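You operate a simulated robot arm through the tools that you are given. There is no shell and no other tool. Be economical: measure what you need, move in short steps, check, and stop when the job is done.

You run a simulated two-armed robot. Do the job below in one go: nothing can be reset, and whatever is moved stays where it is left.

TASK
Tip the skinned ink out of the yellow press tin into the waste ink bin.
Fine: lid off on to the mixing mat; shut the waste ink bin again and stand the tin in the drip tray.

It is judged by the outcome, as a careful person would: the job done as asked, and still so three seconds after it is handed in. It fails if anything else is knocked over, pushed out of place, dropped, spilled or broken. A push-on lid holds only when it is set on centred and level and pressed home; a screw cap is set on level and turned clockwise until tight.

THE ROBOT
Two 7-joint arms with two-finger parallel grippers on one trunk, on a base that drives. Base frame: it is fixed to the floor where the robot stands at the start and does not move with it; the origin is under the middle of the robot, x ahead of it, y to its left, z up. Readings come in cm, rad, newtons and seconds.
The left shoulder is at the start at [7, 16.3, 114.5], the right one opposite. Places, roughly: blue pump [90, -10, 120]; grey bench pad (9x6x5 cm) [50, 60, 90]; hardener pump [90, 10, 120]; mixing mat [50, 0, 90]; press tin lid (10x10x4 cm) [50, 0, 90]; thinner pump [90, 20, 120]; waste ink bin [80, 70, 90]; waste ink bin lid [80, 70, 100]; white bench pad (9x6x5 cm) [50, 80, 90]; white pump [90, 0, 120]; yellow press tin (10x10x6 cm) [50, 0, 90]; yellow pump [90, -20, 120]. Payload 3.43 kg a hand.
The TCP of each hand is the grasp point between the finger pads, 3.4 cm short of the fingertips. In the tool frame z runs along the fingers and y along their closing line. The gripper opens to 12.8 cm. The fingers are 2.4 cm wide and 1.2 cm thick; the gripper's body (4.8 by 13 cm) begins 9.6 cm behind the TCP.
Orientation is told as [roll, pitch, yaw] about the base's x, y, z axes, in that order, counted from this pose: with the fingers straight down and closing along the base's y, the tool's x points along the base's -x, its y along +y and its z along -z.

THE INTERFACE
- The arms move only by the tool move_arm. It takes "left_plan", "right_plan" or both (then of equal length, played together; a hand with none holds still); each is a list of rows, each a list of 7 numbers: the shift along the base's x, y, z in cm, then the turn, a rotation vector about the base's x, y, z in degrees, then the gripper command, from -1 (fully open) to 1 (shut), values between in proportion. In form: [[dx, dy, dz, ax, ay, az, gripper], ...]. A call has 1 to 20 rows; each row is the pose to reach, as a shift and turn from the pose commanded when the call began. Each row takes 0.2 s and may step no farther than 5 cm and 0.15 rad from the row before; otherwise, or with a gripper value out of range, the whole call is refused. A pose out of reach is approached as far as the arm can. The call stops where the force on the tool passes 40 N (or 10 N more than at its start, if that is more) or the arm is blocked; 0.2 s more then pass. The fingers move at their own pace (about 15.3 cm/s each) and stop on an object; they squeeze with about 44 N. The grip force told is the motor's: it shows also when the fingers shut on nothing. Time passes only in rows, and 0.2 s behind the last, so rows that repeat a pose let the fingers close. It gives the time, the measured TCP pose, the force on the tool (base axes), the opening and the grip force at its end, in the units of the frame above (readings bear some noise), with the torque about the TCP (base axes, N m) and any sound that the robot's microphone picked up.
- Cameras (640 x 400 px; columns grow to the right, rows downward): "scene" is now at [14.23, 0.6, 139.12]; the picture's right is [0.06, -1.00, 0.00], its down [-0.40, -0.02, -0.92] and it looks along [0.92, 0.05, -0.40] (base axes); focal length 214 px, centre (320, 200). "left" rides on the left gripper at [7.6, 1.1, -16] in its tool frame; the picture's right is [-0.15, 0.99, 0.00], its down [-0.88, -0.13, -0.46] and it looks along [-0.45, -0.07, 0.89] (tool axes); focal length 234 px, centre (320, 200). "right" rides on the right gripper at [7.6, -1.1, -16] in its tool frame; the picture's right is [0.15, 0.99, 0.00], its down [-0.88, 0.13, -0.46] and it looks along [-0.45, 0.07, 0.89] (tool axes); focal length 234 px, centre (320, 200). There is no depth. A picture from a camera that has moved, and an enlarged one, comes with that camera's place and axes in the base frame and with its lens.
- get_image(camera): a new picture of that camera. No time passes.
- lift_body(by): slides the trunk up (or, below 0, down) by that many cm; the arms and the scene camera ride with it, the base frame stays. It gives what a move gives, with no picture.
- base_move(legs): drives the robot by 1 to 6 legs, each [ahead, left, turn to the left] in cm, cm and rad, along the robot's own axes; the way and the turn of a leg run together, so that a leg with both is an arc; at most 150 cm and 3.142 rad a leg. The arms and the cameras ride along, it lands a little off, and it stops where it bumps. It gives what a move gives.
- pan_tilt(pan, tilt): turns the head with the scene camera to pan (to the left, within 1.501 rad either way) and tilt (down, from -0.506 to 1.204), counted from straight ahead of the robot. It gives what a move gives.
- close_up(camera, box): a new picture of the part [left, top, right, bottom] of that camera's present view, enlarged. No time passes.
- finish_job(): hands the job in; it is judged then, once.

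Work in short steps. Places have to be worked out from the pictures, the camera data and where the tool is seen: move nearer, look again, correct. Check each grasp and each placing, and mend what went wrong. You have 120 turns and 92 pictures in all, those below and enlarged ones among them. Open the grippers and draw the arms clear of the work before you hand the job in, unless the task says otherwise; then end with one line.

The tools are called by a JSON object that holds its "api" and its "payload". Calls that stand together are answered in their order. move_arm: Moves the arms, as the interface text tells. Its arguments: {"type":"object","properties":{"left_plan":{"type":"array","items":{"type":"array","items":{"type":"number"}}},"right_plan":{"type":"array","items":{"type":"array","items":{"type":"number"}}}},"required":[]} The other tools are called the same way: lift_body (by) slides the trunk up or down; base_move (legs) drives the base; pan_tilt (pan, tilt) turns the head that bears the scene camera; get_image (camera) takes a picture; close_up (camera, box) takes an enlarged picture of a part of a camera's view; finish_job () hands the job in.

At the start:

```text
time: 0.0
left_tool_pos: [45.61, 45.13, 129.56]
left_tcp_rot: [-0.001, 0.001, 0.002]
left_force: [0.0, 0.2, -0.2]
left_torque: [0.02, -0.02, 0.02]
left_gripper_width: 12.8
left_gripper_force: 0.0
right_tool_pos: [35.99, -1.01, 139.82]
right_tcp_rot: [-0.001, 0.0, 0.0]
right_force: [-0.4, -0.3, 0.7]
right_torque: [0.02, 0.01, -0.02]
right_gripper_width: 12.81
right_gripper_force: 0.0
trunk travel left (down, up): [-62.5, 31.5]
robot x, y, heading: [-0.46, 0.22, -0.001]
head pan, tilt: [0.058, 0.41]
```

scene: 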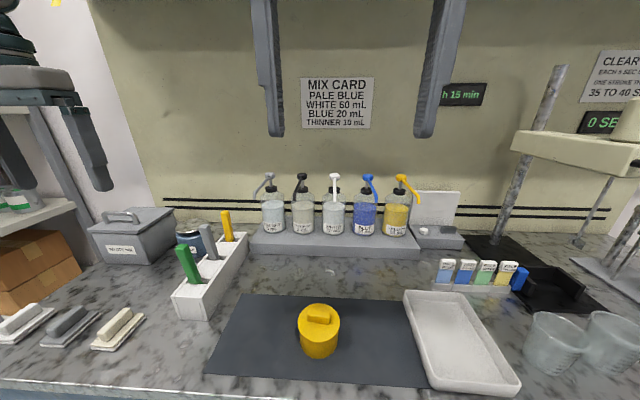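
right: 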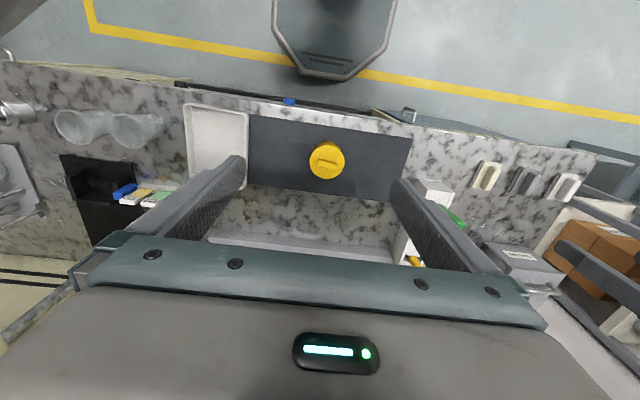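
left: 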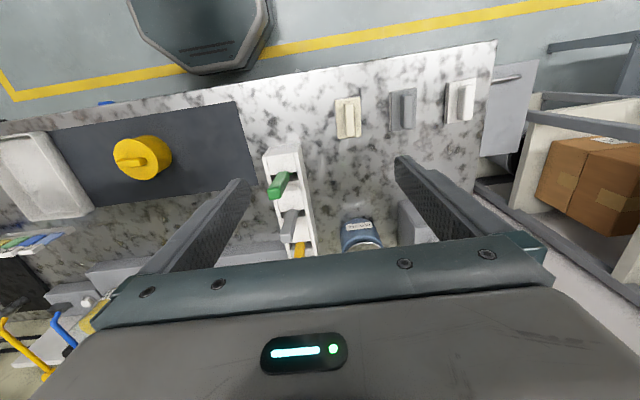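

I'll start by looking closer at the bin, the tin and the candidate trays.

{"api": "close_up", "payload": {"camera": "scene", "box": [60, 180, 260, 305]}}

{"api": "close_up", "payload": {"camera": "scene", "box": [200, 270, 408, 400]}}

{"api": "close_up", "payload": {"camera": "scene", "box": [384, 240, 640, 400]}}

```text
3.20 times, centred on (160, 242) of scene
camera zoom: at [14.23, 0.6, 139.12], right [0.06, -1.0, 0.0], down [-0.4, -0.02, -0.92], along [0.92, 0.05, -0.4], focal length 686 px, centre (832, 64)
```

zoom: 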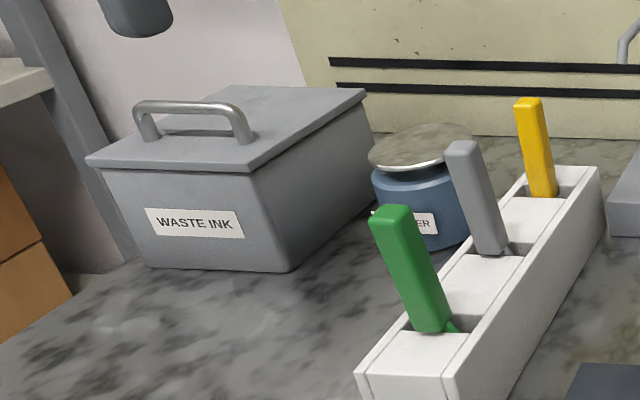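

```text
3.08 times, centred on (304, 335) of scene
camera zoom: at [14.23, 0.6, 139.12], right [0.06, -1.0, 0.0], down [-0.4, -0.02, -0.92], along [0.92, 0.05, -0.4], focal length 660 px, centre (369, -215)
```

zoom: 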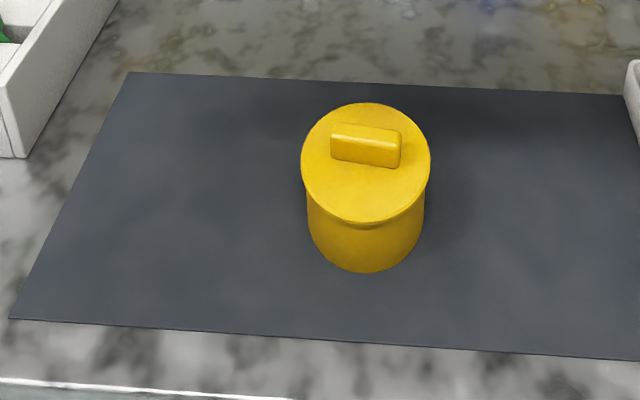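

```text
2.50 times, centred on (512, 320) of scene
camera zoom: at [14.23, 0.6, 139.12], right [0.06, -1.0, 0.0], down [-0.4, -0.02, -0.92], along [0.92, 0.05, -0.4], focal length 536 px, centre (-160, -100)
```

zoom: 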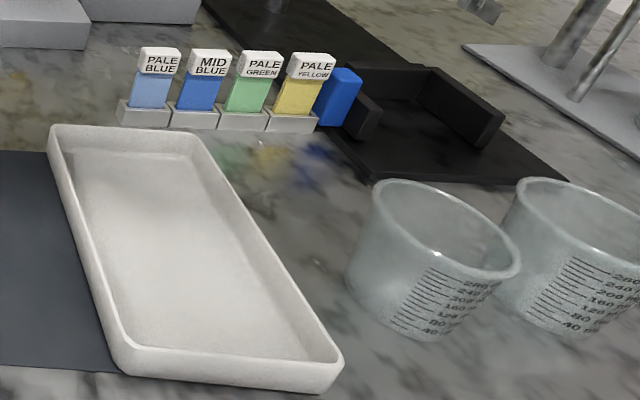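

The tin stands on the mat around [49.6, 2.9], bench top near z=86, with the bin lid around [81, 74] and its top near z=100. I plan to hold the tin from the front with the left hand, so first I'll test in free air that it can pitch forward and then roll over.

{"api": "move_arm", "payload": {"left_plan": [[0, 0, 0, 0, -8, 0, -1], [0, 0, 0, 0, -16, 0, -1], [0, 0, 0, 0, -24, 0, -1], [0, 0, 0, 0, -32, 0, -1], [0, 0, 0, 0, -40, 0, -1], [0, 0, 0, 0, -48, 0, -1], [0, 0, 0, 0, -56, 0, -1], [0, 0, 0, 0, -64, 0, -1], [0, 0, 0, 0, -70, 0, -1], [0, 0, 0, 0, -70, 0, -1]]}}

```text
time: 2.2
left_tool_pos: [45.5, 45.08, 129.61]
left_tcp_rot: [-0.001, -1.227, 0.001]
left_force: [0.4, -0.6, -0.7]
left_torque: [0.02, 0.0, 0.03]
left_gripper_width: 12.81
left_gripper_force: 0.0
right_tool_pos: [36.01, -1.0, 139.71]
right_tcp_rot: [0.001, -0.001, 0.001]
right_force: [-0.4, -0.3, -1.2]
right_torque: [-0.01, -0.02, -0.02]
right_gripper_width: 12.81
right_gripper_force: 0.0
trunk travel left (down, up): [-62.5, 31.5]
robot x, y, heading: [-0.04, 0.25, -0.003]
head pan, tilt: [0.058, 0.41]
```

Pitch works. Now test rolling about the finger axis by +165°.

{"api": "move_arm", "payload": {"left_plan": [[0, 0, 0, 7.75, 0, -2.82, -1], [0, 0, 0, 15.5, 0, -5.64, -1], [0, 0, 0, 23.25, 0, -8.46, -1], [0, 0, 0, 31, 0, -11.28, -1], [0, 0, 0, 38.75, 0, -14.1, -1], [0, 0, 0, 46.5, 0, -16.92, -1], [0, 0, 0, 54.25, 0, -19.74, -1], [0, 0, 0, 62, 0, -22.56, -1], [0, 0, 0, 69.75, 0, -25.38, -1], [0, 0, 0, 77.5, 0, -28.2, -1], [0, 0, 0, 85.25, 0, -31.02, -1], [0, 0, 0, 93, 0, -33.84, -1], [0, 0, 0, 100.75, 0, -36.66, -1], [0, 0, 0, 108.5, 0, -39.48, -1], [0, 0, 0, 116.25, 0, -42.3, -1], [0, 0, 0, 124, 0, -45.12, -1], [0, 0, 0, 131.75, 0, -47.94, -1], [0, 0, 0, 139.5, 0, -50.76, -1], [0, 0, 0, 147.25, 0, -53.58, -1], [0, 0, 0, 155, 0, -56.4, -1]]}}

```text
time: 6.4
left_tool_pos: [45.56, 45.09, 129.58]
left_tcp_rot: [0.615, 1.139, -2.479]
left_force: [0.5, 0.6, 0.3]
left_torque: [0.01, 0.01, -0.01]
left_gripper_width: 12.78
left_gripper_force: 0.1
right_tool_pos: [36.08, -0.94, 139.71]
right_tcp_rot: [0.001, 0.0, 0.0]
right_force: [0.5, 0.5, 0.1]
right_torque: [0.02, 0.02, -0.01]
right_gripper_width: 12.81
right_gripper_force: 0.1
trunk travel left (down, up): [-62.5, 31.5]
robot x, y, heading: [0.03, 0.14, 0.002]
head pan, tilt: [0.058, 0.41]
```

Both directions are reachable. I'll complete the roll to 180° (camera on top), bring the right hand aside, and move the left hand back toward the front of the tin at height.

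{"api": "move_arm", "payload": {"left_plan": [[-4, 0, 0, 7.05, 0, -2.56, -1], [-8, -2, 0, 14.1, 0, -5.13, -1], [-12, -5, -2, 14.1, 0, -5.13, -1], [-15, -8, -4, 14.1, 0, -5.13, -1], [-16, -12, -6, 14.1, 0, -5.13, -1], [-16, -16, -8, 14.1, 0, -5.13, -1], [-16, -20, -10, 14.1, 0, -5.13, -1], [-16, -24, -12, 14.1, 0, -5.13, -1], [-16, -28, -14, 14.1, 0, -5.13, -1], [-16, -32, -16, 14.1, 0, -5.13, -1], [-16, -36, -18, 14.1, 0, -5.13, -1], [-16, -40, -20, 14.1, 0, -5.13, -1], [-16, -42, -24, 14.1, 0, -5.13, -1], [-16, -42, -28, 14.1, 0, -5.13, -1], [-16, -42, -28, 14.1, 0, -5.13, -1]], "right_plan": [[0, -3, 0, 0, 0, 0, -1], [0, -7, 0, 0, 0, 0, -1], [0, -11, 0, 0, 0, 0, -1], [0, -15, 0, 0, 0, 0, -1], [0, -19, 0, 0, 0, 0, -1], [0, -22, 0, 0, 0, 0, -1], [0, -24, 0, 0, 0, 0, -1], [0, -24, 0, 0, 0, 0, -1], [0, -24, 0, 0, 0, 0, -1], [0, -24, 0, 0, 0, 0, -1], [0, -24, 0, 0, 0, 0, -1], [0, -24, 0, 0, 0, 0, -1], [0, -24, 0, 0, 0, 0, -1], [0, -24, 0, 0, 0, 0, -1], [0, -24, 0, 0, 0, 0, -1]]}}

{"api": "get_image", "payload": {"camera": "left"}}

{"api": "get_image", "payload": {"camera": "scene"}}

```text
refused: row 3 steps farther than a row can; nothing moved
```

```text
85 pictures are left
camera left: at [33.24, 45.99, 142.16], right [0.04, -0.99, 0.11], down [-0.73, -0.1, -0.67], along [0.68, -0.05, -0.73], focal length 234 px, centre (320, 200)
```

left: 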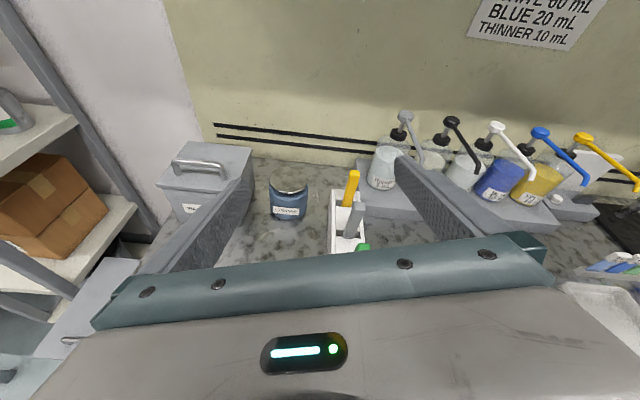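

```text
84 pictures are left
camera scene: at [14.22, 0.6, 139.12], right [0.06, -1.0, 0.0], down [-0.4, -0.02, -0.92], along [0.92, 0.05, -0.4], focal length 214 px, centre (320, 200)
```

scene: 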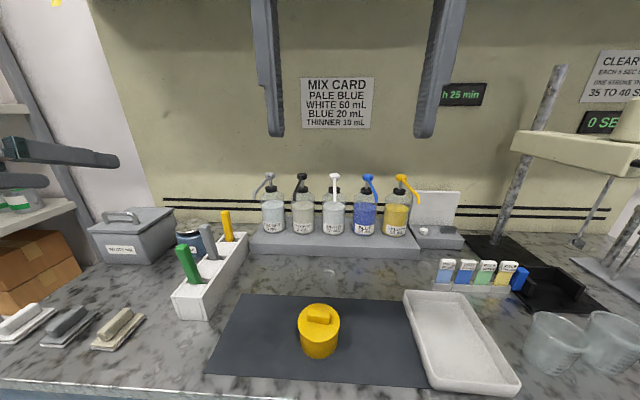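

The call was refused for too big a step; resend with smaller steps.

{"api": "move_arm", "payload": {"left_plan": [[-4, 0, 0, 7.05, 0, -2.56, -1], [-8, -1, 0, 14.1, 0, -5.13, -1], [-11, -3, -2, 14.1, 0, -5.13, -1], [-14, -6, -4, 14.1, 0, -5.13, -1], [-16, -10, -6, 14.1, 0, -5.13, -1], [-16, -14, -8, 14.1, 0, -5.13, -1], [-16, -18, -10, 14.1, 0, -5.13, -1], [-16, -22, -12, 14.1, 0, -5.13, -1], [-16, -26, -14, 14.1, 0, -5.13, -1], [-16, -30, -16, 14.1, 0, -5.13, -1], [-16, -34, -18, 14.1, 0, -5.13, -1], [-16, -38, -20, 14.1, 0, -5.13, -1], [-16, -41, -22, 14.1, 0, -5.13, -1], [-16, -42, -25, 14.1, 0, -5.13, -1], [-16, -42, -28, 14.1, 0, -5.13, -1], [-16, -42, -28, 14.1, 0, -5.13, -1]], "right_plan": [[0, -3, 0, 0, 0, 0, -1], [0, -7, 0, 0, 0, 0, -1], [0, -11, 0, 0, 0, 0, -1], [0, -15, 0, 0, 0, 0, -1], [0, -19, 0, 0, 0, 0, -1], [0, -22, 0, 0, 0, 0, -1], [0, -24, 0, 0, 0, 0, -1], [0, -24, 0, 0, 0, 0, -1], [0, -24, 0, 0, 0, 0, -1], [0, -24, 0, 0, 0, 0, -1], [0, -24, 0, 0, 0, 0, -1], [0, -24, 0, 0, 0, 0, -1], [0, -24, 0, 0, 0, 0, -1], [0, -24, 0, 0, 0, 0, -1], [0, -24, 0, 0, 0, 0, -1], [0, -24, 0, 0, 0, 0, -1]]}}

{"api": "get_image", "payload": {"camera": "left"}}

{"api": "get_image", "payload": {"camera": "scene"}}

```text
time: 10.0
left_tool_pos: [45.72, 12.52, 132.94]
left_tcp_rot: [-0.005, 1.307, -3.139]
left_force: [0.4, -0.2, -0.2]
left_torque: [0.01, -0.02, -0.04]
left_gripper_width: 12.79
left_gripper_force: 0.1
left hand out of reach, approached as far as the arm can: row 3, 4, 5, 6, 7, 8, 9, 10, 11, 12, 13, 14, 15, 16
right_tool_pos: [37.08, -24.98, 139.34]
right_tcp_rot: [0.0, 0.007, -0.002]
right_force: [1.2, -0.1, -0.4]
right_torque: [0.0, 0.12, 0.03]
right_gripper_width: 12.77
right_gripper_force: 0.1
trunk travel left (down, up): [-62.5, 31.5]
robot x, y, heading: [0.32, -0.05, 0.0]
head pan, tilt: [0.058, 0.41]
stopped in row 16 (left hand): the arm was blocked; the commanded pose is now the measured one
```

```text
83 pictures are left
camera left: at [32.29, 11.24, 144.32], right [-0.03, -0.99, -0.14], down [-0.67, 0.13, -0.73], along [0.74, 0.07, -0.67], focal length 234 px, centre (320, 200)
```

left: 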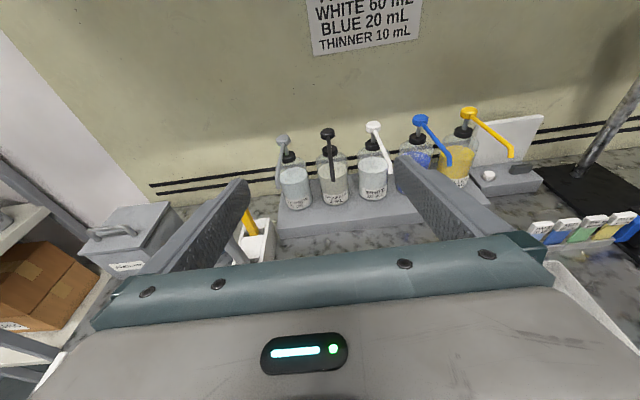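

```text
82 pictures are left
camera scene: at [14.99, 0.63, 139.02], right [0.06, -1.0, 0.0], down [-0.4, -0.02, -0.91], along [0.91, 0.05, -0.4], focal length 214 px, centre (320, 200)
```

scene: 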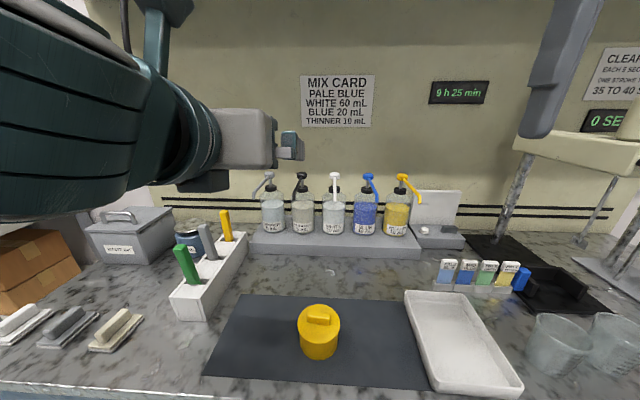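

The arm can't fold that close in. I'll back the base 24 cm to have room, then go down in front of the tin.

{"api": "base_move", "payload": {"legs": [[-24, 0, 0]]}}

```text
time: 11.8
left_tool_pos: [20.56, 12.38, 133.02]
left_tcp_rot: [-0.006, 1.312, 3.138]
left_force: [-0.6, 0.5, -0.4]
left_torque: [-0.02, -0.02, -0.01]
left_gripper_width: 12.78
left_gripper_force: 0.0
right_tool_pos: [11.76, -25.13, 139.74]
right_tcp_rot: [0.001, 0.002, -0.003]
right_force: [-0.3, 0.6, 0.0]
right_torque: [-0.02, -0.01, -0.01]
right_gripper_width: 12.83
right_gripper_force: 0.1
trunk travel left (down, up): [-62.5, 31.5]
robot x, y, heading: [-24.15, 0.12, -0.003]
head pan, tilt: [0.058, 0.41]
```

Now lower the left hand in front of the bench, in line with the tin (fingers ~22° below horizontal).

{"api": "move_arm", "payload": {"left_plan": [[1, -1, -4, 0, 3, 0, -1], [2, -2, -8, 0, 7, 0, -1], [3, -3, -12, 0, 7, 0, -1], [4, -4, -16, 0, 7, 0, -1], [5, -5, -20, 0, 7, 0, -1], [6, -6, -24, 0, 7, 0, -1], [7, -7, -28, 0, 7, 0, -1], [8, -8, -32, 0, 7, 0, -1], [9, -9, -36, 0, 7, 0, -1], [10, -9.4, -39, 0, 7, 0, -1], [10.5, -9.4, -40, 0, 7, 0, -1]]}}

{"api": "get_image", "payload": {"camera": "left"}}

{"api": "get_image", "payload": {"camera": "scene"}}

```text
time: 14.2
left_tool_pos: [34.52, 15.77, 103.0]
left_tcp_rot: [-0.004, 1.188, 3.14]
left_force: [-0.6, -0.4, 0.6]
left_torque: [0.0, 0.0, 0.0]
left_gripper_width: 12.81
left_gripper_force: 0.0
left hand out of reach, approached as far as the arm can: row 1, 2, 3, 4, 5, 6, 7, 8, 9, 10, 11
right_tool_pos: [11.64, -25.22, 139.72]
right_tcp_rot: [0.0, 0.002, -0.004]
right_force: [0.4, -0.1, -0.2]
right_torque: [0.01, -0.02, 0.03]
right_gripper_width: 12.82
right_gripper_force: 0.1
trunk travel left (down, up): [-62.5, 31.5]
robot x, y, heading: [-24.55, -0.45, -0.006]
head pan, tilt: [0.058, 0.41]
```

```text
81 pictures are left
camera left: at [22.56, 14.52, 115.92], right [-0.05, -0.99, -0.14], down [-0.75, 0.13, -0.65], along [0.66, 0.07, -0.75], focal length 234 px, centre (320, 200)
```

left: 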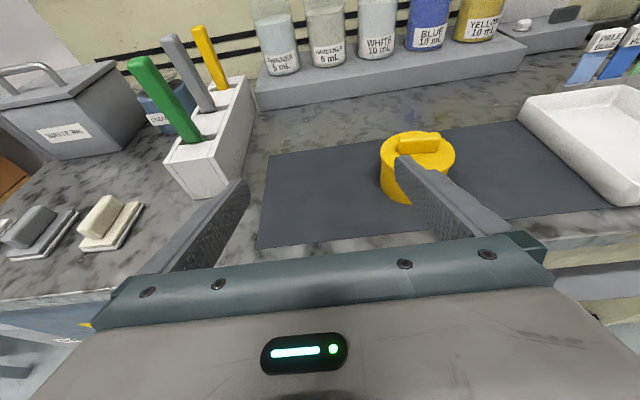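

```text
80 pictures are left
camera scene: at [-10.21, 0.58, 139.12], right [0.05, -1.0, 0.0], down [-0.4, -0.02, -0.92], along [0.92, 0.05, -0.4], focal length 214 px, centre (320, 200)
```

scene: 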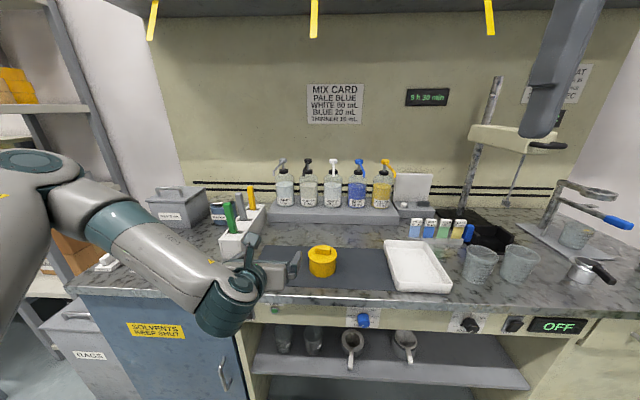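

The left arm is restricted across the body. I'll shift the base right ~13 cm, so the hand lines up with the tin in this same posture, and lower the trunk a bit.

{"api": "base_move", "payload": {"legs": [[0, -13, 0]]}}

{"api": "lift_body", "payload": {"by": -7}}

{"api": "get_image", "payload": {"camera": "left"}}

{"api": "get_image", "payload": {"camera": "scene"}}

```text
time: 15.5
left_tool_pos: [34.49, 3.32, 103.08]
left_tcp_rot: [-0.001, 1.189, -3.138]
left_force: [0.2, 0.1, 0.1]
left_torque: [-0.01, 0.01, -0.01]
left_gripper_width: 12.81
left_gripper_force: 0.0
right_tool_pos: [11.8, -37.72, 139.67]
right_tcp_rot: [0.001, 0.002, -0.001]
right_force: [-0.5, -0.2, -0.2]
right_torque: [0.0, 0.03, -0.02]
right_gripper_width: 12.79
right_gripper_force: 0.1
trunk travel left (down, up): [-62.5, 31.5]
robot x, y, heading: [-24.63, -12.61, -0.009]
head pan, tilt: [0.058, 0.41]
```

```text
time: 16.6
left_tool_pos: [34.43, 3.34, 96.01]
left_tcp_rot: [-0.003, 1.189, -3.139]
left_force: [0.3, 0.7, 1.1]
left_torque: [0.03, 0.0, 0.04]
left_gripper_width: 12.82
left_gripper_force: 0.1
right_tool_pos: [11.69, -37.62, 132.79]
right_tcp_rot: [0.001, 0.002, -0.001]
right_force: [-0.5, -0.2, 0.1]
right_torque: [0.0, 0.02, -0.02]
right_gripper_width: 12.8
right_gripper_force: 0.0
trunk travel left (down, up): [-55.5, 38.5]
robot x, y, heading: [-24.48, -12.43, 0.002]
head pan, tilt: [0.058, 0.41]
```

```text
79 pictures are left
camera left: at [22.45, 2.0, 108.96], right [-0.05, -0.99, -0.14], down [-0.75, 0.13, -0.65], along [0.66, 0.07, -0.75], focal length 234 px, centre (320, 200)
```

left: 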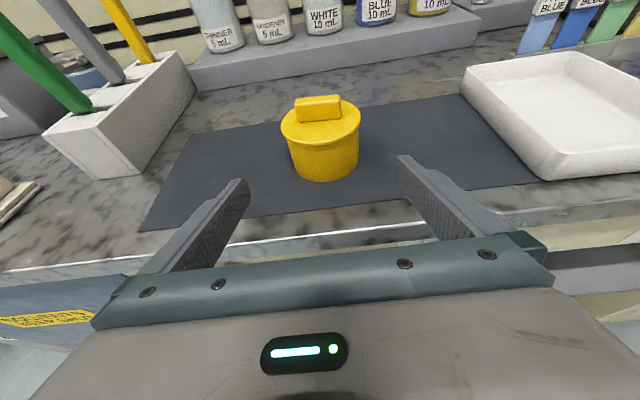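

```text
78 pictures are left
camera scene: at [-10.29, -12.05, 132.12], right [0.06, -1.0, 0.0], down [-0.4, -0.02, -0.92], along [0.92, 0.05, -0.4], focal length 214 px, centre (320, 200)
```

scene: 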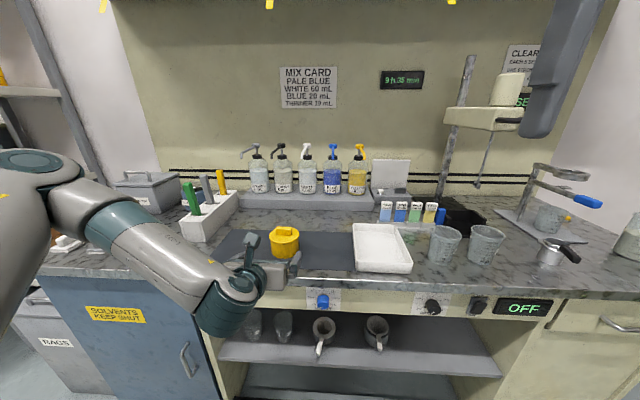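

The tin is centred in line with the hand. Zoom to see the lid's skirt height versus the body.

{"api": "close_up", "payload": {"camera": "left", "box": [260, 80, 388, 200]}}

```text
3.33 times, centred on (324, 140) of left
camera zoom: at [22.45, 2.0, 108.96], right [-0.05, -0.99, -0.14], down [-0.75, 0.13, -0.65], along [0.66, 0.07, -0.75], focal length 781 px, centre (307, 400)
```

zoom: 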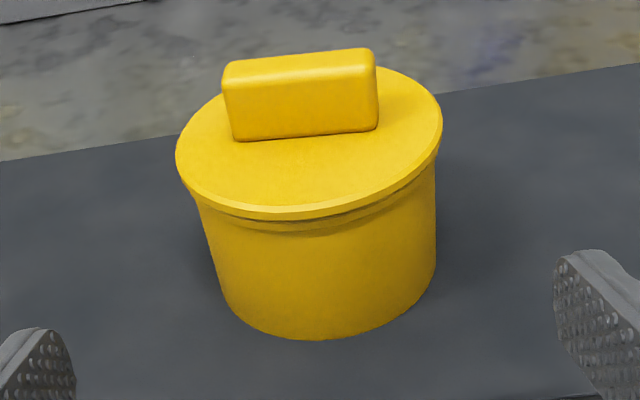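

The lid is a thin disc; the body below is free to grip at about z=88.8. Raise the finger pitch by 10° and see how the hand responds.

{"api": "move_arm", "payload": {"left_plan": [[0, 0, 0, 0, -5, 0, -1], [0, 0, 0, 0, -10, 0, -1], [0, 0, 0, 0, -10, 0, -1]]}}

```text
time: 17.4
left_tool_pos: [35.69, 4.94, 96.94]
left_tcp_rot: [0.0, 1.364, -3.138]
left_force: [-0.2, -1.3, 0.1]
left_torque: [0.02, 0.02, 0.0]
left_gripper_width: 12.77
left_gripper_force: 0.0
left hand out of reach, approached as far as the arm can: row 1, 2, 3
right_tool_pos: [11.6, -37.84, 132.68]
right_tcp_rot: [0.0, 0.001, -0.003]
right_force: [-0.6, -0.1, 0.3]
right_torque: [0.03, 0.0, 0.01]
right_gripper_width: 12.82
right_gripper_force: 0.0
trunk travel left (down, up): [-55.5, 38.5]
robot x, y, heading: [-24.67, -12.22, -0.001]
head pan, tilt: [0.058, 0.41]
```

Seems limited by being folded too near; I'll back the base another 12 cm and extend the arm instead.

{"api": "base_move", "payload": {"legs": [[-12, -3, 0]]}}

{"api": "move_arm", "payload": {"left_plan": [[4, 0, 0, 0, 0, 0, -1], [8, 0, 0, 0, 0, 0, -1], [12, 0, -1, 0, 0, 0, -1], [12, 0, -3, 0, 0, 0, -1], [12, 0, -3, 0, 0, 0, -1]]}}

```text
time: 18.6
left_tool_pos: [23.87, 1.92, 96.9]
left_tcp_rot: [-0.001, 1.363, -3.141]
left_force: [-1.1, 0.7, -0.4]
left_torque: [0.02, 0.01, -0.01]
left_gripper_width: 12.8
left_gripper_force: 0.1
right_tool_pos: [-0.13, -40.67, 132.84]
right_tcp_rot: [0.001, 0.002, -0.001]
right_force: [0.3, -0.4, -0.5]
right_torque: [-0.02, 0.01, -0.01]
right_gripper_width: 12.78
right_gripper_force: 0.1
trunk travel left (down, up): [-55.5, 38.5]
robot x, y, heading: [-36.11, -15.54, 0.001]
head pan, tilt: [0.058, 0.41]
```

```text
time: 19.8
left_tool_pos: [35.36, 3.39, 95.37]
left_tcp_rot: [-0.004, 1.361, -3.141]
left_force: [0.4, 0.0, -0.5]
left_torque: [0.02, 0.02, 0.03]
left_gripper_width: 12.8
left_gripper_force: 0.1
left hand out of reach, approached as far as the arm can: row 3, 4, 5
right_tool_pos: [-0.11, -40.8, 132.79]
right_tcp_rot: [0.001, 0.003, -0.002]
right_force: [-0.1, -0.4, 0.2]
right_torque: [0.02, 0.02, -0.04]
right_gripper_width: 12.81
right_gripper_force: 0.0
trunk travel left (down, up): [-55.5, 38.5]
robot x, y, heading: [-36.18, -15.53, -0.005]
head pan, tilt: [0.058, 0.41]
```

The +180° roll holds the wrist near a limit down here. I'll back off and up and roll back to the neutral side for the grasp, keeping the big roll for the pour.

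{"api": "move_arm", "payload": {"left_plan": [[-4, 0, 2, 0, 0, 0, -1], [-8, 0, 5, 0, 0, 0, -1], [-11, 0, 9, 0, 0, 0, -1], [-11, 0, 12, -8.1, 0, 1.7, -1], [-11, 0, 12, -16.2, 0, 3.4, -1], [-11, 0, 12, -24.3, 0, 5.2, -1], [-11, 0, 12, -32.4, 0, 6.9, -1], [-11, 0, 12, -40.5, 0, 8.6, -1], [-11, 0, 12, -48.6, 0, 10.3, -1], [-11, 0, 12, -56.7, 0, 12.1, -1], [-11, 0, 12, -64.8, 0, 13.8, -1], [-11, 0, 12, -72.9, 0, 15.5, -1], [-11, 0, 12, -81, 0, 17.2, -1], [-11, 0, 12, -89.1, 0, 19, -1], [-11, 0, 12, -97.2, 0, 20.7, -1], [-11, 0, 12, -105.3, 0, 22.4, -1], [-11, 0, 12, -113.4, 0, 24.1, -1], [-11, 0, 12, -121.5, 0, 25.9, -1], [-11, 0, 12, -129.6, 0, 27.6, -1], [-11, 0, 12, -136, 0, 29, -1]]}}

```text
time: 24.0
left_tool_pos: [24.47, 3.58, 107.14]
left_tcp_rot: [1.248, -0.833, -1.331]
left_force: [0.4, 0.2, -0.1]
left_torque: [-0.02, -0.03, 0.02]
left_gripper_width: 12.8
left_gripper_force: 0.1
right_tool_pos: [-0.17, -40.71, 132.66]
right_tcp_rot: [0.0, 0.001, -0.002]
right_force: [0.2, 0.4, 0.3]
right_torque: [0.04, 0.04, -0.02]
right_gripper_width: 12.8
right_gripper_force: 0.0
trunk travel left (down, up): [-55.5, 38.5]
robot x, y, heading: [-36.32, -15.52, -0.005]
head pan, tilt: [0.058, 0.41]
```

Finish the remaining 41° of roll.

{"api": "move_arm", "payload": {"left_plan": [[0, 0, 0, -8, 0, 1.7, -1], [0, 0, 0, -16, 0, 3.4, -1], [0, 0, 0, -24, 0, 5.1, -1], [0, 0, 0, -32, 0, 6.8, -1], [0, 0, 0, -40.1, 0, 8.5, -1], [0, 0, 0, -40.1, 0, 8.5, -1]]}}

```text
time: 25.4
left_tool_pos: [24.59, 3.42, 107.2]
left_tcp_rot: [-0.018, -1.359, 0.014]
left_force: [-0.5, -0.3, 0.4]
left_torque: [0.02, -0.01, 0.03]
left_gripper_width: 12.79
left_gripper_force: 0.1
right_tool_pos: [-0.08, -40.68, 132.69]
right_tcp_rot: [0.001, 0.0, -0.001]
right_force: [0.2, -1.0, -0.6]
right_torque: [0.0, -0.03, -0.04]
right_gripper_width: 12.82
right_gripper_force: 0.1
trunk travel left (down, up): [-55.5, 38.5]
robot x, y, heading: [-36.32, -15.41, -0.002]
head pan, tilt: [0.058, 0.41]
```

Now pitch down 13° more and go to just in front of the tin at z≈92.

{"api": "move_arm", "payload": {"left_plan": [[3, 0, -3, 0, 6.5, 0, -1], [6, -0.2, -6, 0, 13, 0, -1], [9, -0.5, -9, 0, 13, 0, -1], [12, -0.5, -12, 0, 13, 0, -1], [12.4, -0.5, -15, 0, 13, 0, -1], [12.4, -0.5, -15, 0, 13, 0, -1]]}}

{"api": "get_image", "payload": {"camera": "left"}}

{"api": "get_image", "payload": {"camera": "scene"}}

```text
time: 26.8
left_tool_pos: [36.84, 2.84, 92.17]
left_tcp_rot: [-0.009, -1.132, 0.003]
left_force: [-0.2, -1.4, -0.7]
left_torque: [-0.04, -0.03, 0.03]
left_gripper_width: 12.81
left_gripper_force: 0.1
right_tool_pos: [-0.2, -40.82, 132.63]
right_tcp_rot: [0.0, 0.003, 0.0]
right_force: [0.4, -0.1, -0.1]
right_torque: [-0.01, 0.0, 0.01]
right_gripper_width: 12.8
right_gripper_force: 0.1
trunk travel left (down, up): [-55.5, 38.5]
robot x, y, heading: [-36.48, -15.7, -0.0]
head pan, tilt: [0.058, 0.41]
```

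```text
76 pictures are left
camera left: at [19.19, 4.0, 91.98], right [0.07, 0.99, 0.13], down [-0.04, -0.13, 0.99], along [1.0, -0.07, 0.03], focal length 234 px, centre (320, 200)
```

left: 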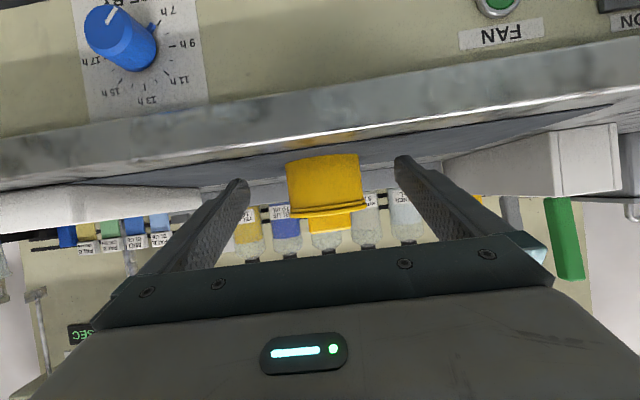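

```text
75 pictures are left
camera scene: at [-22.1, -15.06, 132.12], right [0.06, -1.0, 0.0], down [-0.4, -0.02, -0.92], along [0.92, 0.05, -0.4], focal length 214 px, centre (320, 200)
```

scene: 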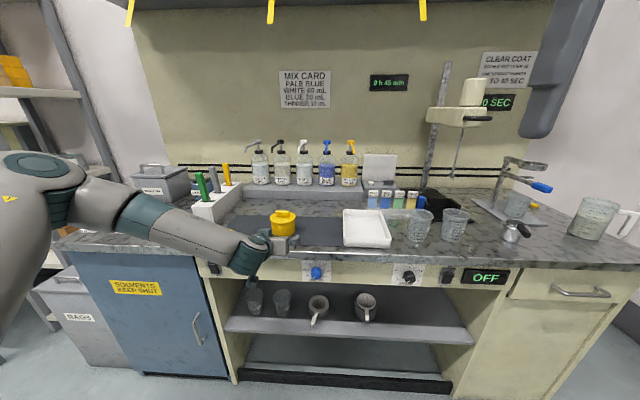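

Reachable now, and the tin is centred at y≈2.85 with its bottom about z=87.7. Advance to the tin centre at z≈90.9.

{"api": "move_arm", "payload": {"left_plan": [[4, 0, -0.5, 0, 0, 0, -1], [8, 0, -1, 0, 0, 0, -1], [11, 0, -1.2, 0, 0, 0, -1], [13, 0, -1.2, 0, 0, 0, -1], [13, 0, -1.2, 0, 0, 0, -1]]}}

{"api": "get_image", "payload": {"camera": "left"}}

{"api": "close_up", "payload": {"camera": "scene", "box": [200, 170, 360, 270]}}

```text
time: 28.0
left_tool_pos: [45.97, 6.88, 94.11]
left_tcp_rot: [-0.007, -1.131, 0.005]
left_force: [-0.4, 0.0, -1.2]
left_torque: [0.08, 0.04, -0.05]
left_gripper_width: 12.82
left_gripper_force: 0.0
left hand out of reach, approached as far as the arm can: row 1, 2, 3, 4, 5
right_tool_pos: [-0.05, -40.72, 132.75]
right_tcp_rot: [-0.002, 0.002, -0.003]
right_force: [0.2, 0.8, 0.6]
right_torque: [0.02, 0.0, 0.0]
right_gripper_width: 12.81
right_gripper_force: 0.1
trunk travel left (down, up): [-55.5, 38.5]
robot x, y, heading: [-35.82, -15.26, -0.001]
head pan, tilt: [0.058, 0.41]
```

```text
74 pictures are left
camera left: at [28.35, 7.99, 93.9], right [0.07, 0.99, 0.13], down [-0.04, -0.13, 0.99], along [1.0, -0.07, 0.03], focal length 234 px, centre (320, 200)
```

left: 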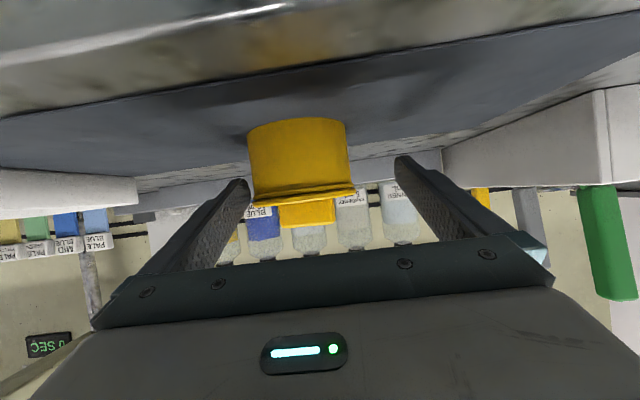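

```text
4.00 times, centred on (280, 220) of scene
camera zoom: at [-22.08, -15.05, 132.12], right [0.06, -1.0, 0.0], down [-0.4, -0.02, -0.92], along [0.92, 0.05, -0.4], focal length 858 px, centre (480, 120)
```

zoom: 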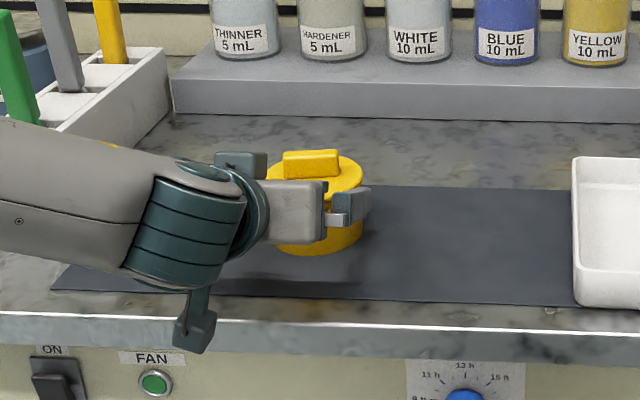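

The arm is now at its outer limit (~82 cm), so the base should be nearer. Retract the hand, drive ahead ~10 cm, then do the final approach by arm.

{"api": "move_arm", "payload": {"left_plan": [[-4, 0, 1, 0, 0, 0, -1], [-8, 0, 1.2, 0, 0, 0, -1], [-11, 0, 1.2, 0, 0, 0, -1], [-12, 0, 1.2, 0, 0, 0, -1], [-12, 0, 1.2, 0, 0, 0, -1]]}}

{"api": "base_move", "payload": {"legs": [[9, 0, 0]]}}

```text
time: 29.2
left_tool_pos: [34.18, 6.69, 94.96]
left_tcp_rot: [-0.006, -1.131, 0.004]
left_force: [-0.7, 0.5, -0.5]
left_torque: [-0.01, -0.04, 0.01]
left_gripper_width: 12.79
left_gripper_force: 0.0
right_tool_pos: [-0.14, -40.67, 132.6]
right_tcp_rot: [0.001, 0.003, -0.002]
right_force: [-0.2, 0.3, 0.2]
right_torque: [0.03, 0.03, 0.04]
right_gripper_width: 12.8
right_gripper_force: 0.1
trunk travel left (down, up): [-55.5, 38.5]
robot x, y, heading: [-36.53, -15.87, -0.002]
head pan, tilt: [0.058, 0.41]
```

```text
time: 30.3
left_tool_pos: [43.23, 6.6, 94.93]
left_tcp_rot: [-0.007, -1.131, 0.004]
left_force: [0.3, -0.1, -0.8]
left_torque: [-0.03, -0.06, 0.0]
left_gripper_width: 12.78
left_gripper_force: 0.2
right_tool_pos: [8.84, -40.79, 132.77]
right_tcp_rot: [0.0, 0.002, -0.001]
right_force: [0.1, 0.4, 0.0]
right_torque: [0.01, 0.03, 0.0]
right_gripper_width: 12.8
right_gripper_force: 0.0
trunk travel left (down, up): [-55.5, 38.5]
robot x, y, heading: [-27.5, -15.68, -0.001]
head pan, tilt: [0.058, 0.41]
```

Hand is 3.7 cm too far left, so back off 4 cm, correct y and z, then check.

{"api": "move_arm", "payload": {"left_plan": [[-4, 0, 0, 0, 0, 0, -1], [-4, -2, -2, 0, 0, 0, -1], [-4, -3.8, -4, 0, 0, 0, -1], [-4, -3.8, -4, 0, 0, 0, -1]]}}

{"api": "get_image", "payload": {"camera": "left"}}

```text
time: 31.3
left_tool_pos: [39.32, 2.91, 90.87]
left_tcp_rot: [-0.009, -1.132, 0.005]
left_force: [-0.2, 0.3, -0.2]
left_torque: [-0.04, -0.05, 0.0]
left_gripper_width: 12.8
left_gripper_force: 0.0
right_tool_pos: [8.63, -40.72, 132.73]
right_tcp_rot: [0.0, -0.001, -0.002]
right_force: [0.0, 0.7, 0.3]
right_torque: [-0.02, -0.01, -0.02]
right_gripper_width: 12.81
right_gripper_force: 0.1
trunk travel left (down, up): [-55.5, 38.5]
robot x, y, heading: [-27.7, -15.8, -0.001]
head pan, tilt: [0.058, 0.41]
```

```text
72 pictures are left
camera left: at [21.65, 4.06, 90.73], right [0.06, 0.99, 0.13], down [-0.04, -0.13, 0.99], along [1.0, -0.07, 0.03], focal length 234 px, centre (320, 200)
```

left: 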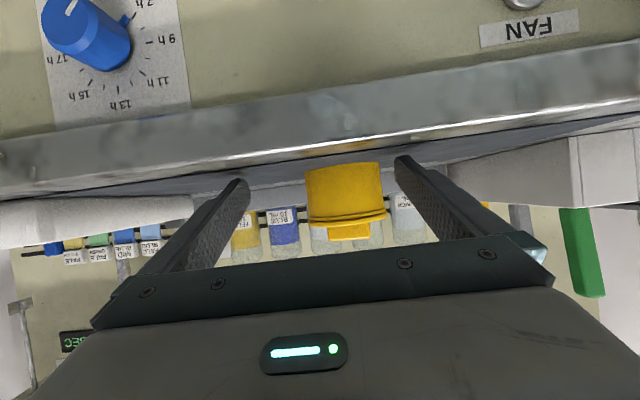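

The tin slid ~2 cm to y≈4.9 during that earlier drift (still upright on the mat, lid level). Re-centre to y≈4.9 and advance.

{"api": "move_arm", "payload": {"left_plan": [[0, 1.9, 0, 0, 0, 0, -1], [4, 1.9, 0, 0, 0, 0, -1]]}}

{"api": "get_image", "payload": {"camera": "left"}}

```text
time: 31.9
left_tool_pos: [43.46, 4.72, 90.81]
left_tcp_rot: [-0.004, -1.131, 0.001]
left_force: [0.3, 0.2, -0.9]
left_torque: [0.04, -0.02, 0.03]
left_gripper_width: 12.81
left_gripper_force: 0.1
right_tool_pos: [8.93, -40.9, 132.65]
right_tcp_rot: [0.0, 0.003, 0.0]
right_force: [-0.3, -0.9, -0.6]
right_torque: [0.02, 0.01, -0.06]
right_gripper_width: 12.79
right_gripper_force: 0.1
trunk travel left (down, up): [-55.5, 38.5]
robot x, y, heading: [-27.57, -15.19, 0.001]
head pan, tilt: [0.058, 0.41]
```

```text
71 pictures are left
camera left: at [25.76, 5.85, 90.73], right [0.07, 0.99, 0.13], down [-0.04, -0.13, 0.99], along [1.0, -0.07, 0.03], focal length 234 px, centre (320, 200)
```

left: 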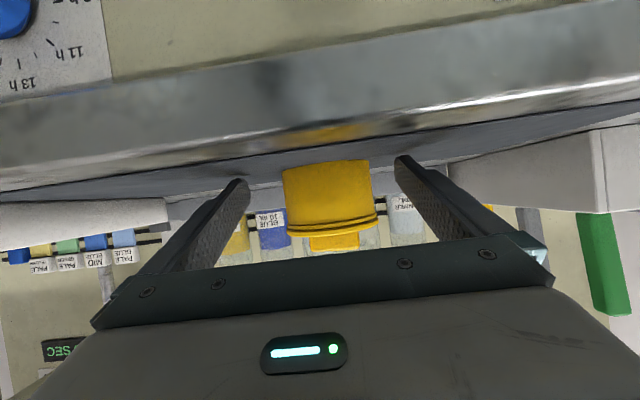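

Centred. Advance the remaining 6.8 cm, with fingers still open.

{"api": "move_arm", "payload": {"left_plan": [[2.5, 0.1, 0, 0, 0, 0, -1], [5, 0.1, 0, 0, 0, 0, -1], [6.8, 0.1, 0, 0, 0, 0, -1], [6.8, 0.1, 0, 0, 0, 0, -1]]}}

{"api": "get_image", "payload": {"camera": "left"}}

{"api": "get_image", "payload": {"camera": "scene"}}

```text
time: 32.9
left_tool_pos: [49.79, 5.08, 91.38]
left_tcp_rot: [-0.006, -1.13, 0.001]
left_force: [0.5, -0.8, -0.8]
left_torque: [0.03, 0.0, -0.04]
left_gripper_width: 12.83
left_gripper_force: 0.1
left hand out of reach, approached as far as the arm can: row 3, 4
right_tool_pos: [8.7, -40.7, 132.66]
right_tcp_rot: [0.001, 0.002, -0.003]
right_force: [0.7, 0.3, -0.3]
right_torque: [0.0, 0.01, -0.02]
right_gripper_width: 12.79
right_gripper_force: 0.0
trunk travel left (down, up): [-55.5, 38.5]
robot x, y, heading: [-27.43, -16.2, -0.0]
head pan, tilt: [0.058, 0.41]
```

```text
70 pictures are left
camera left: at [32.09, 6.39, 91.3], right [0.07, 0.99, 0.13], down [-0.04, -0.13, 0.99], along [1.0, -0.07, 0.03], focal length 234 px, centre (320, 200)
```

left: 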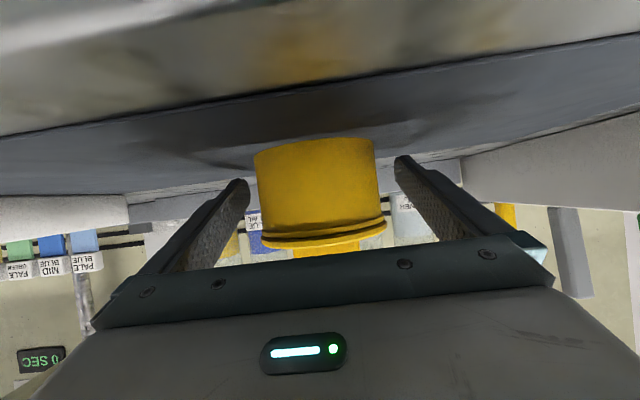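

```text
69 pictures are left
camera scene: at [-13.26, -15.08, 132.11], right [0.06, -1.0, 0.0], down [-0.4, -0.02, -0.92], along [0.92, 0.05, -0.4], focal length 214 px, centre (320, 200)
```

scene: 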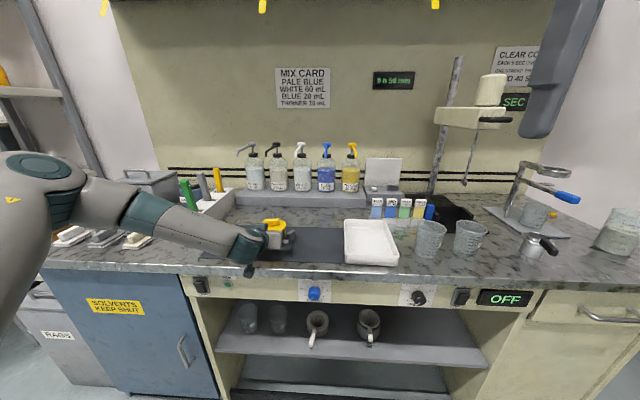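

The fingers straddle the tin at its centre. Lower 0.5 cm with the trunk to stay under the lid rim, then close.

{"api": "lift_body", "payload": {"by": -0.5}}

{"api": "move_arm", "payload": {"left_plan": [[0, 0, 0, 0, 0, 0, 0], [0, 0, 0, 0, 0, 0, 1], [0, 0, 0, 0, 0, 0, 1], [0, 0, 0, 0, 0, 0, 1]]}}

{"api": "get_image", "payload": {"camera": "left"}}

```text
time: 33.4
left_tool_pos: [49.63, 5.25, 90.91]
left_tcp_rot: [-0.009, -1.131, 0.002]
left_force: [-0.6, 0.5, 0.4]
left_torque: [-0.02, -0.01, -0.01]
left_gripper_width: 12.79
left_gripper_force: 0.1
right_tool_pos: [8.82, -40.79, 132.17]
right_tcp_rot: [0.0, 0.002, 0.0]
right_force: [-0.3, -0.4, -0.1]
right_torque: [0.01, 0.02, -0.04]
right_gripper_width: 12.79
right_gripper_force: 0.0
trunk travel left (down, up): [-55.0, 39.0]
robot x, y, heading: [-27.51, -15.4, -0.003]
head pan, tilt: [0.058, 0.41]
```

```text
time: 34.4
left_tool_pos: [49.66, 5.33, 90.99]
left_tcp_rot: [-0.009, -1.131, 0.002]
left_force: [-0.2, -1.0, 2.0]
left_torque: [0.11, 0.01, 0.02]
left_gripper_width: 9.04
left_gripper_force: 44.3
right_tool_pos: [8.66, -40.74, 132.3]
right_tcp_rot: [0.0, 0.001, -0.001]
right_force: [0.4, -0.1, 0.0]
right_torque: [0.01, 0.03, 0.01]
right_gripper_width: 12.82
right_gripper_force: 0.1
trunk travel left (down, up): [-55.0, 39.0]
robot x, y, heading: [-27.66, -15.36, -0.004]
head pan, tilt: [0.058, 0.41]
```

```text
68 pictures are left
camera left: at [32.04, 6.41, 90.83], right [0.07, 0.99, 0.13], down [-0.04, -0.13, 0.99], along [1.0, -0.07, 0.03], focal length 234 px, centre (320, 200)
```

left: 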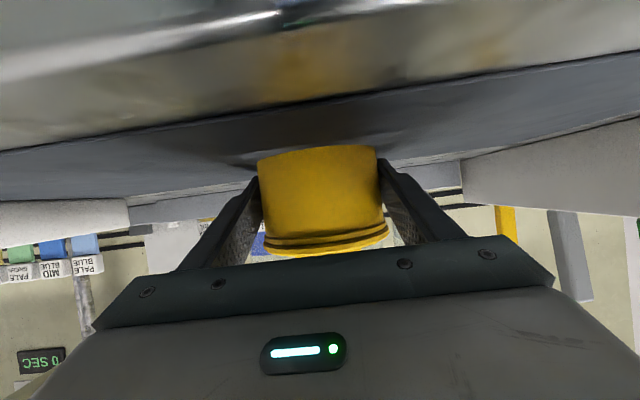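

Firm grip on the body (9.04 cm). Lift with the trunk 12 cm, then draw the tin back and toward the middle for the right hand.

{"api": "lift_body", "payload": {"by": 12}}

{"api": "move_arm", "payload": {"left_plan": [[-3, -2, 0, 0, 0, 0, 1], [-6, -4, 0, 0, 0, 0, 1], [-9, -7, 0, 0, 0, 0, 1], [-9, -10, 0, 0, 0, 0, 1], [-9, -13, 0, 0, 0, 0, 1], [-9, -13, 0, 0, 0, 0, 1]]}}

{"api": "get_image", "payload": {"camera": "scene"}}

```text
time: 35.9
left_tool_pos: [49.77, 5.3, 102.81]
left_tcp_rot: [-0.01, -1.132, 0.004]
left_force: [0.6, 0.2, -1.4]
left_torque: [0.03, 0.02, 0.01]
left_gripper_width: 9.05
left_gripper_force: 44.1
right_tool_pos: [8.77, -40.75, 144.19]
right_tcp_rot: [0.001, 0.003, -0.001]
right_force: [-0.1, 0.8, 1.0]
right_torque: [0.01, 0.0, 0.0]
right_gripper_width: 12.81
right_gripper_force: 0.0
trunk travel left (down, up): [-67.0, 27.0]
robot x, y, heading: [-27.54, -15.42, 0.002]
head pan, tilt: [0.058, 0.41]
```

```text
time: 37.3
left_tool_pos: [39.57, -0.28, 106.35]
left_tcp_rot: [-0.01, -1.129, 0.003]
left_force: [-0.3, 0.8, -1.2]
left_torque: [0.0, 0.04, -0.01]
left_gripper_width: 9.03
left_gripper_force: 44.4
left hand out of reach, approached as far as the arm can: row 1, 2, 3, 4, 5, 6
right_tool_pos: [8.67, -40.75, 144.23]
right_tcp_rot: [0.0, 0.001, -0.001]
right_force: [-0.3, 0.5, 0.1]
right_torque: [-0.02, -0.02, 0.01]
right_gripper_width: 12.8
right_gripper_force: 0.0
trunk travel left (down, up): [-67.0, 27.0]
robot x, y, heading: [-27.55, -15.39, -0.003]
head pan, tilt: [0.058, 0.41]
```

```text
67 pictures are left
camera scene: at [-13.26, -15.03, 143.61], right [0.06, -1.0, 0.0], down [-0.4, -0.02, -0.92], along [0.92, 0.05, -0.4], focal length 214 px, centre (320, 200)
```

scene: 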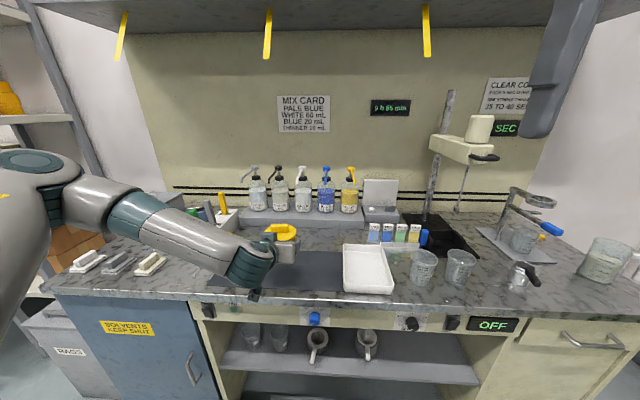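

Lifted securely. To reach the middle, yaw the left hand inward (fingers to forward-right) while moving over.

{"api": "move_arm", "payload": {"left_plan": [[0, -1, 0, 0, 0, -8, 1], [0, -2, 0, 0, 0, -16, 1], [0, -4, 0, 0, 0, -24, 1], [0, -6, 0, 0, 0, -32, 1], [-1, -8, 0, 0, 0, -40, 1], [-2, -10, 0, 0, 0, -45, 1], [-3, -12, 0, 0, 0, -45, 1], [-3, -12, 0, 0, 0, -45, 1]]}}

{"api": "get_image", "payload": {"camera": "scene"}}

```text
time: 39.1
left_tool_pos: [36.5, -12.53, 106.38]
left_tcp_rot: [-0.013, -1.131, -0.782]
left_force: [0.4, -0.3, -1.2]
left_torque: [0.0, 0.02, 0.0]
left_gripper_width: 9.08
left_gripper_force: 44.2
right_tool_pos: [8.62, -40.61, 144.18]
right_tcp_rot: [0.0, 0.002, -0.003]
right_force: [-0.1, 0.0, -0.1]
right_torque: [-0.04, 0.02, 0.01]
right_gripper_width: 12.79
right_gripper_force: 0.0
trunk travel left (down, up): [-67.0, 27.0]
robot x, y, heading: [-27.47, -15.62, -0.002]
head pan, tilt: [0.058, 0.41]
```

```text
66 pictures are left
camera scene: at [-13.26, -14.97, 143.61], right [0.06, -1.0, 0.0], down [-0.4, -0.02, -0.92], along [0.92, 0.05, -0.4], focal length 214 px, centre (320, 200)
```

scene: 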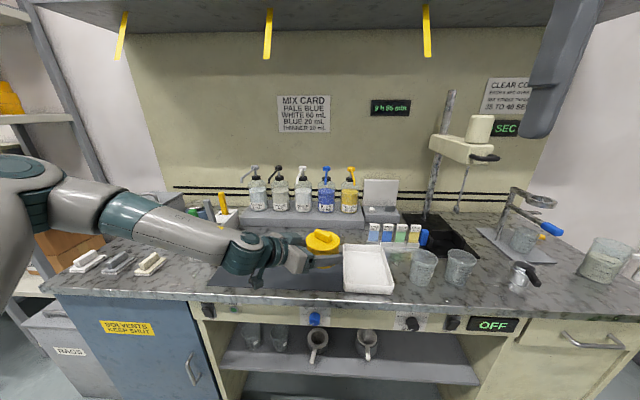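

The tin is now in the middle at [36.5, -12.5, 106.4], level. Bring the right hand above the lid with a 45° yaw to look at the knob.

{"api": "move_arm", "payload": {"right_plan": [[3, 3, 0, 0, 0, 8, -1], [6, 6, 0, 0, 0, 16, -1], [9, 9, -1, 0, 0, 24, -1], [12, 12, -3, 0, 0, 32, -1], [15, 15, -5, 0, 0, 40, -1], [18, 18, -7, 0, 0, 45, -1], [21, 21, -9, 0, 0, 45, -1], [24, 24, -11, 0, 0, 45, -0.6], [27, 27, -13, 0, 0, 45, -0.2], [28, 28, -16, 0, 0, 45, -0.2], [28, 28, -17, 0, 0, 45, -0.2]]}}

{"api": "get_image", "payload": {"camera": "right"}}

{"api": "close_up", "payload": {"camera": "scene", "box": [220, 180, 380, 280]}}

```text
time: 41.5
left_tool_pos: [36.54, -12.62, 106.29]
left_tcp_rot: [-0.009, -1.131, -0.782]
left_force: [0.2, 0.2, -1.0]
left_torque: [0.03, 0.03, 0.0]
left_gripper_width: 9.03
left_gripper_force: 43.5
right_tool_pos: [36.78, -12.87, 127.2]
right_tcp_rot: [0.001, 0.001, 0.783]
right_force: [0.9, 1.1, 0.3]
right_torque: [-0.01, 0.01, -0.04]
right_gripper_width: 7.72
right_gripper_force: 0.2
trunk travel left (down, up): [-67.0, 27.0]
robot x, y, heading: [-27.64, -15.39, -0.003]
head pan, tilt: [0.058, 0.41]
```

```text
65 pictures are left
camera right: at [32.21, -19.24, 143.31], right [-0.8, 0.6, 0.0], down [0.53, 0.71, 0.46], along [0.27, 0.36, -0.89], focal length 234 px, centre (320, 200)
```

right: 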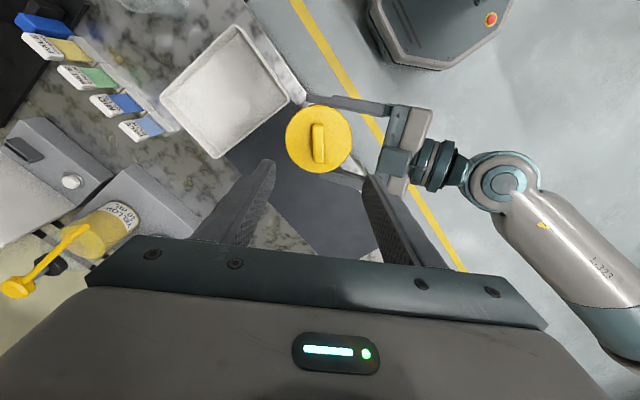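

```text
4.00 times, centred on (300, 230) of scene
camera zoom: at [-13.27, -15.06, 143.62], right [0.06, -1.0, 0.0], down [-0.4, -0.02, -0.92], along [0.92, 0.05, -0.4], focal length 858 px, centre (400, 80)
```

zoom: 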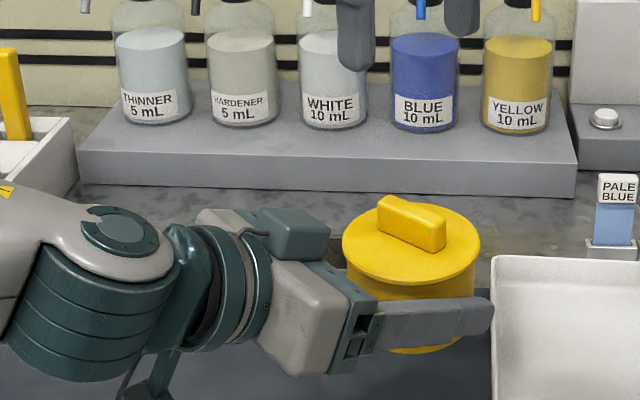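

Clear view of the knob. Zoom on it with the right camera to get its angle.

{"api": "close_up", "payload": {"camera": "right", "box": [256, 90, 384, 190]}}

```text
4.00 times, centred on (320, 140) of right
camera zoom: at [32.21, -19.24, 143.31], right [-0.8, 0.6, 0.0], down [0.53, 0.71, 0.46], along [0.27, 0.36, -0.89], focal length 937 px, centre (320, 440)
```

zoom: 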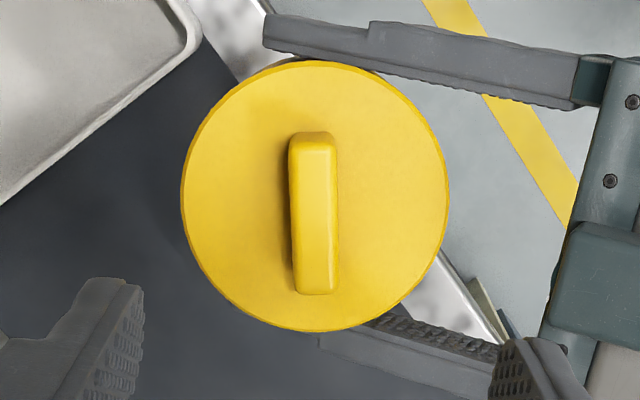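

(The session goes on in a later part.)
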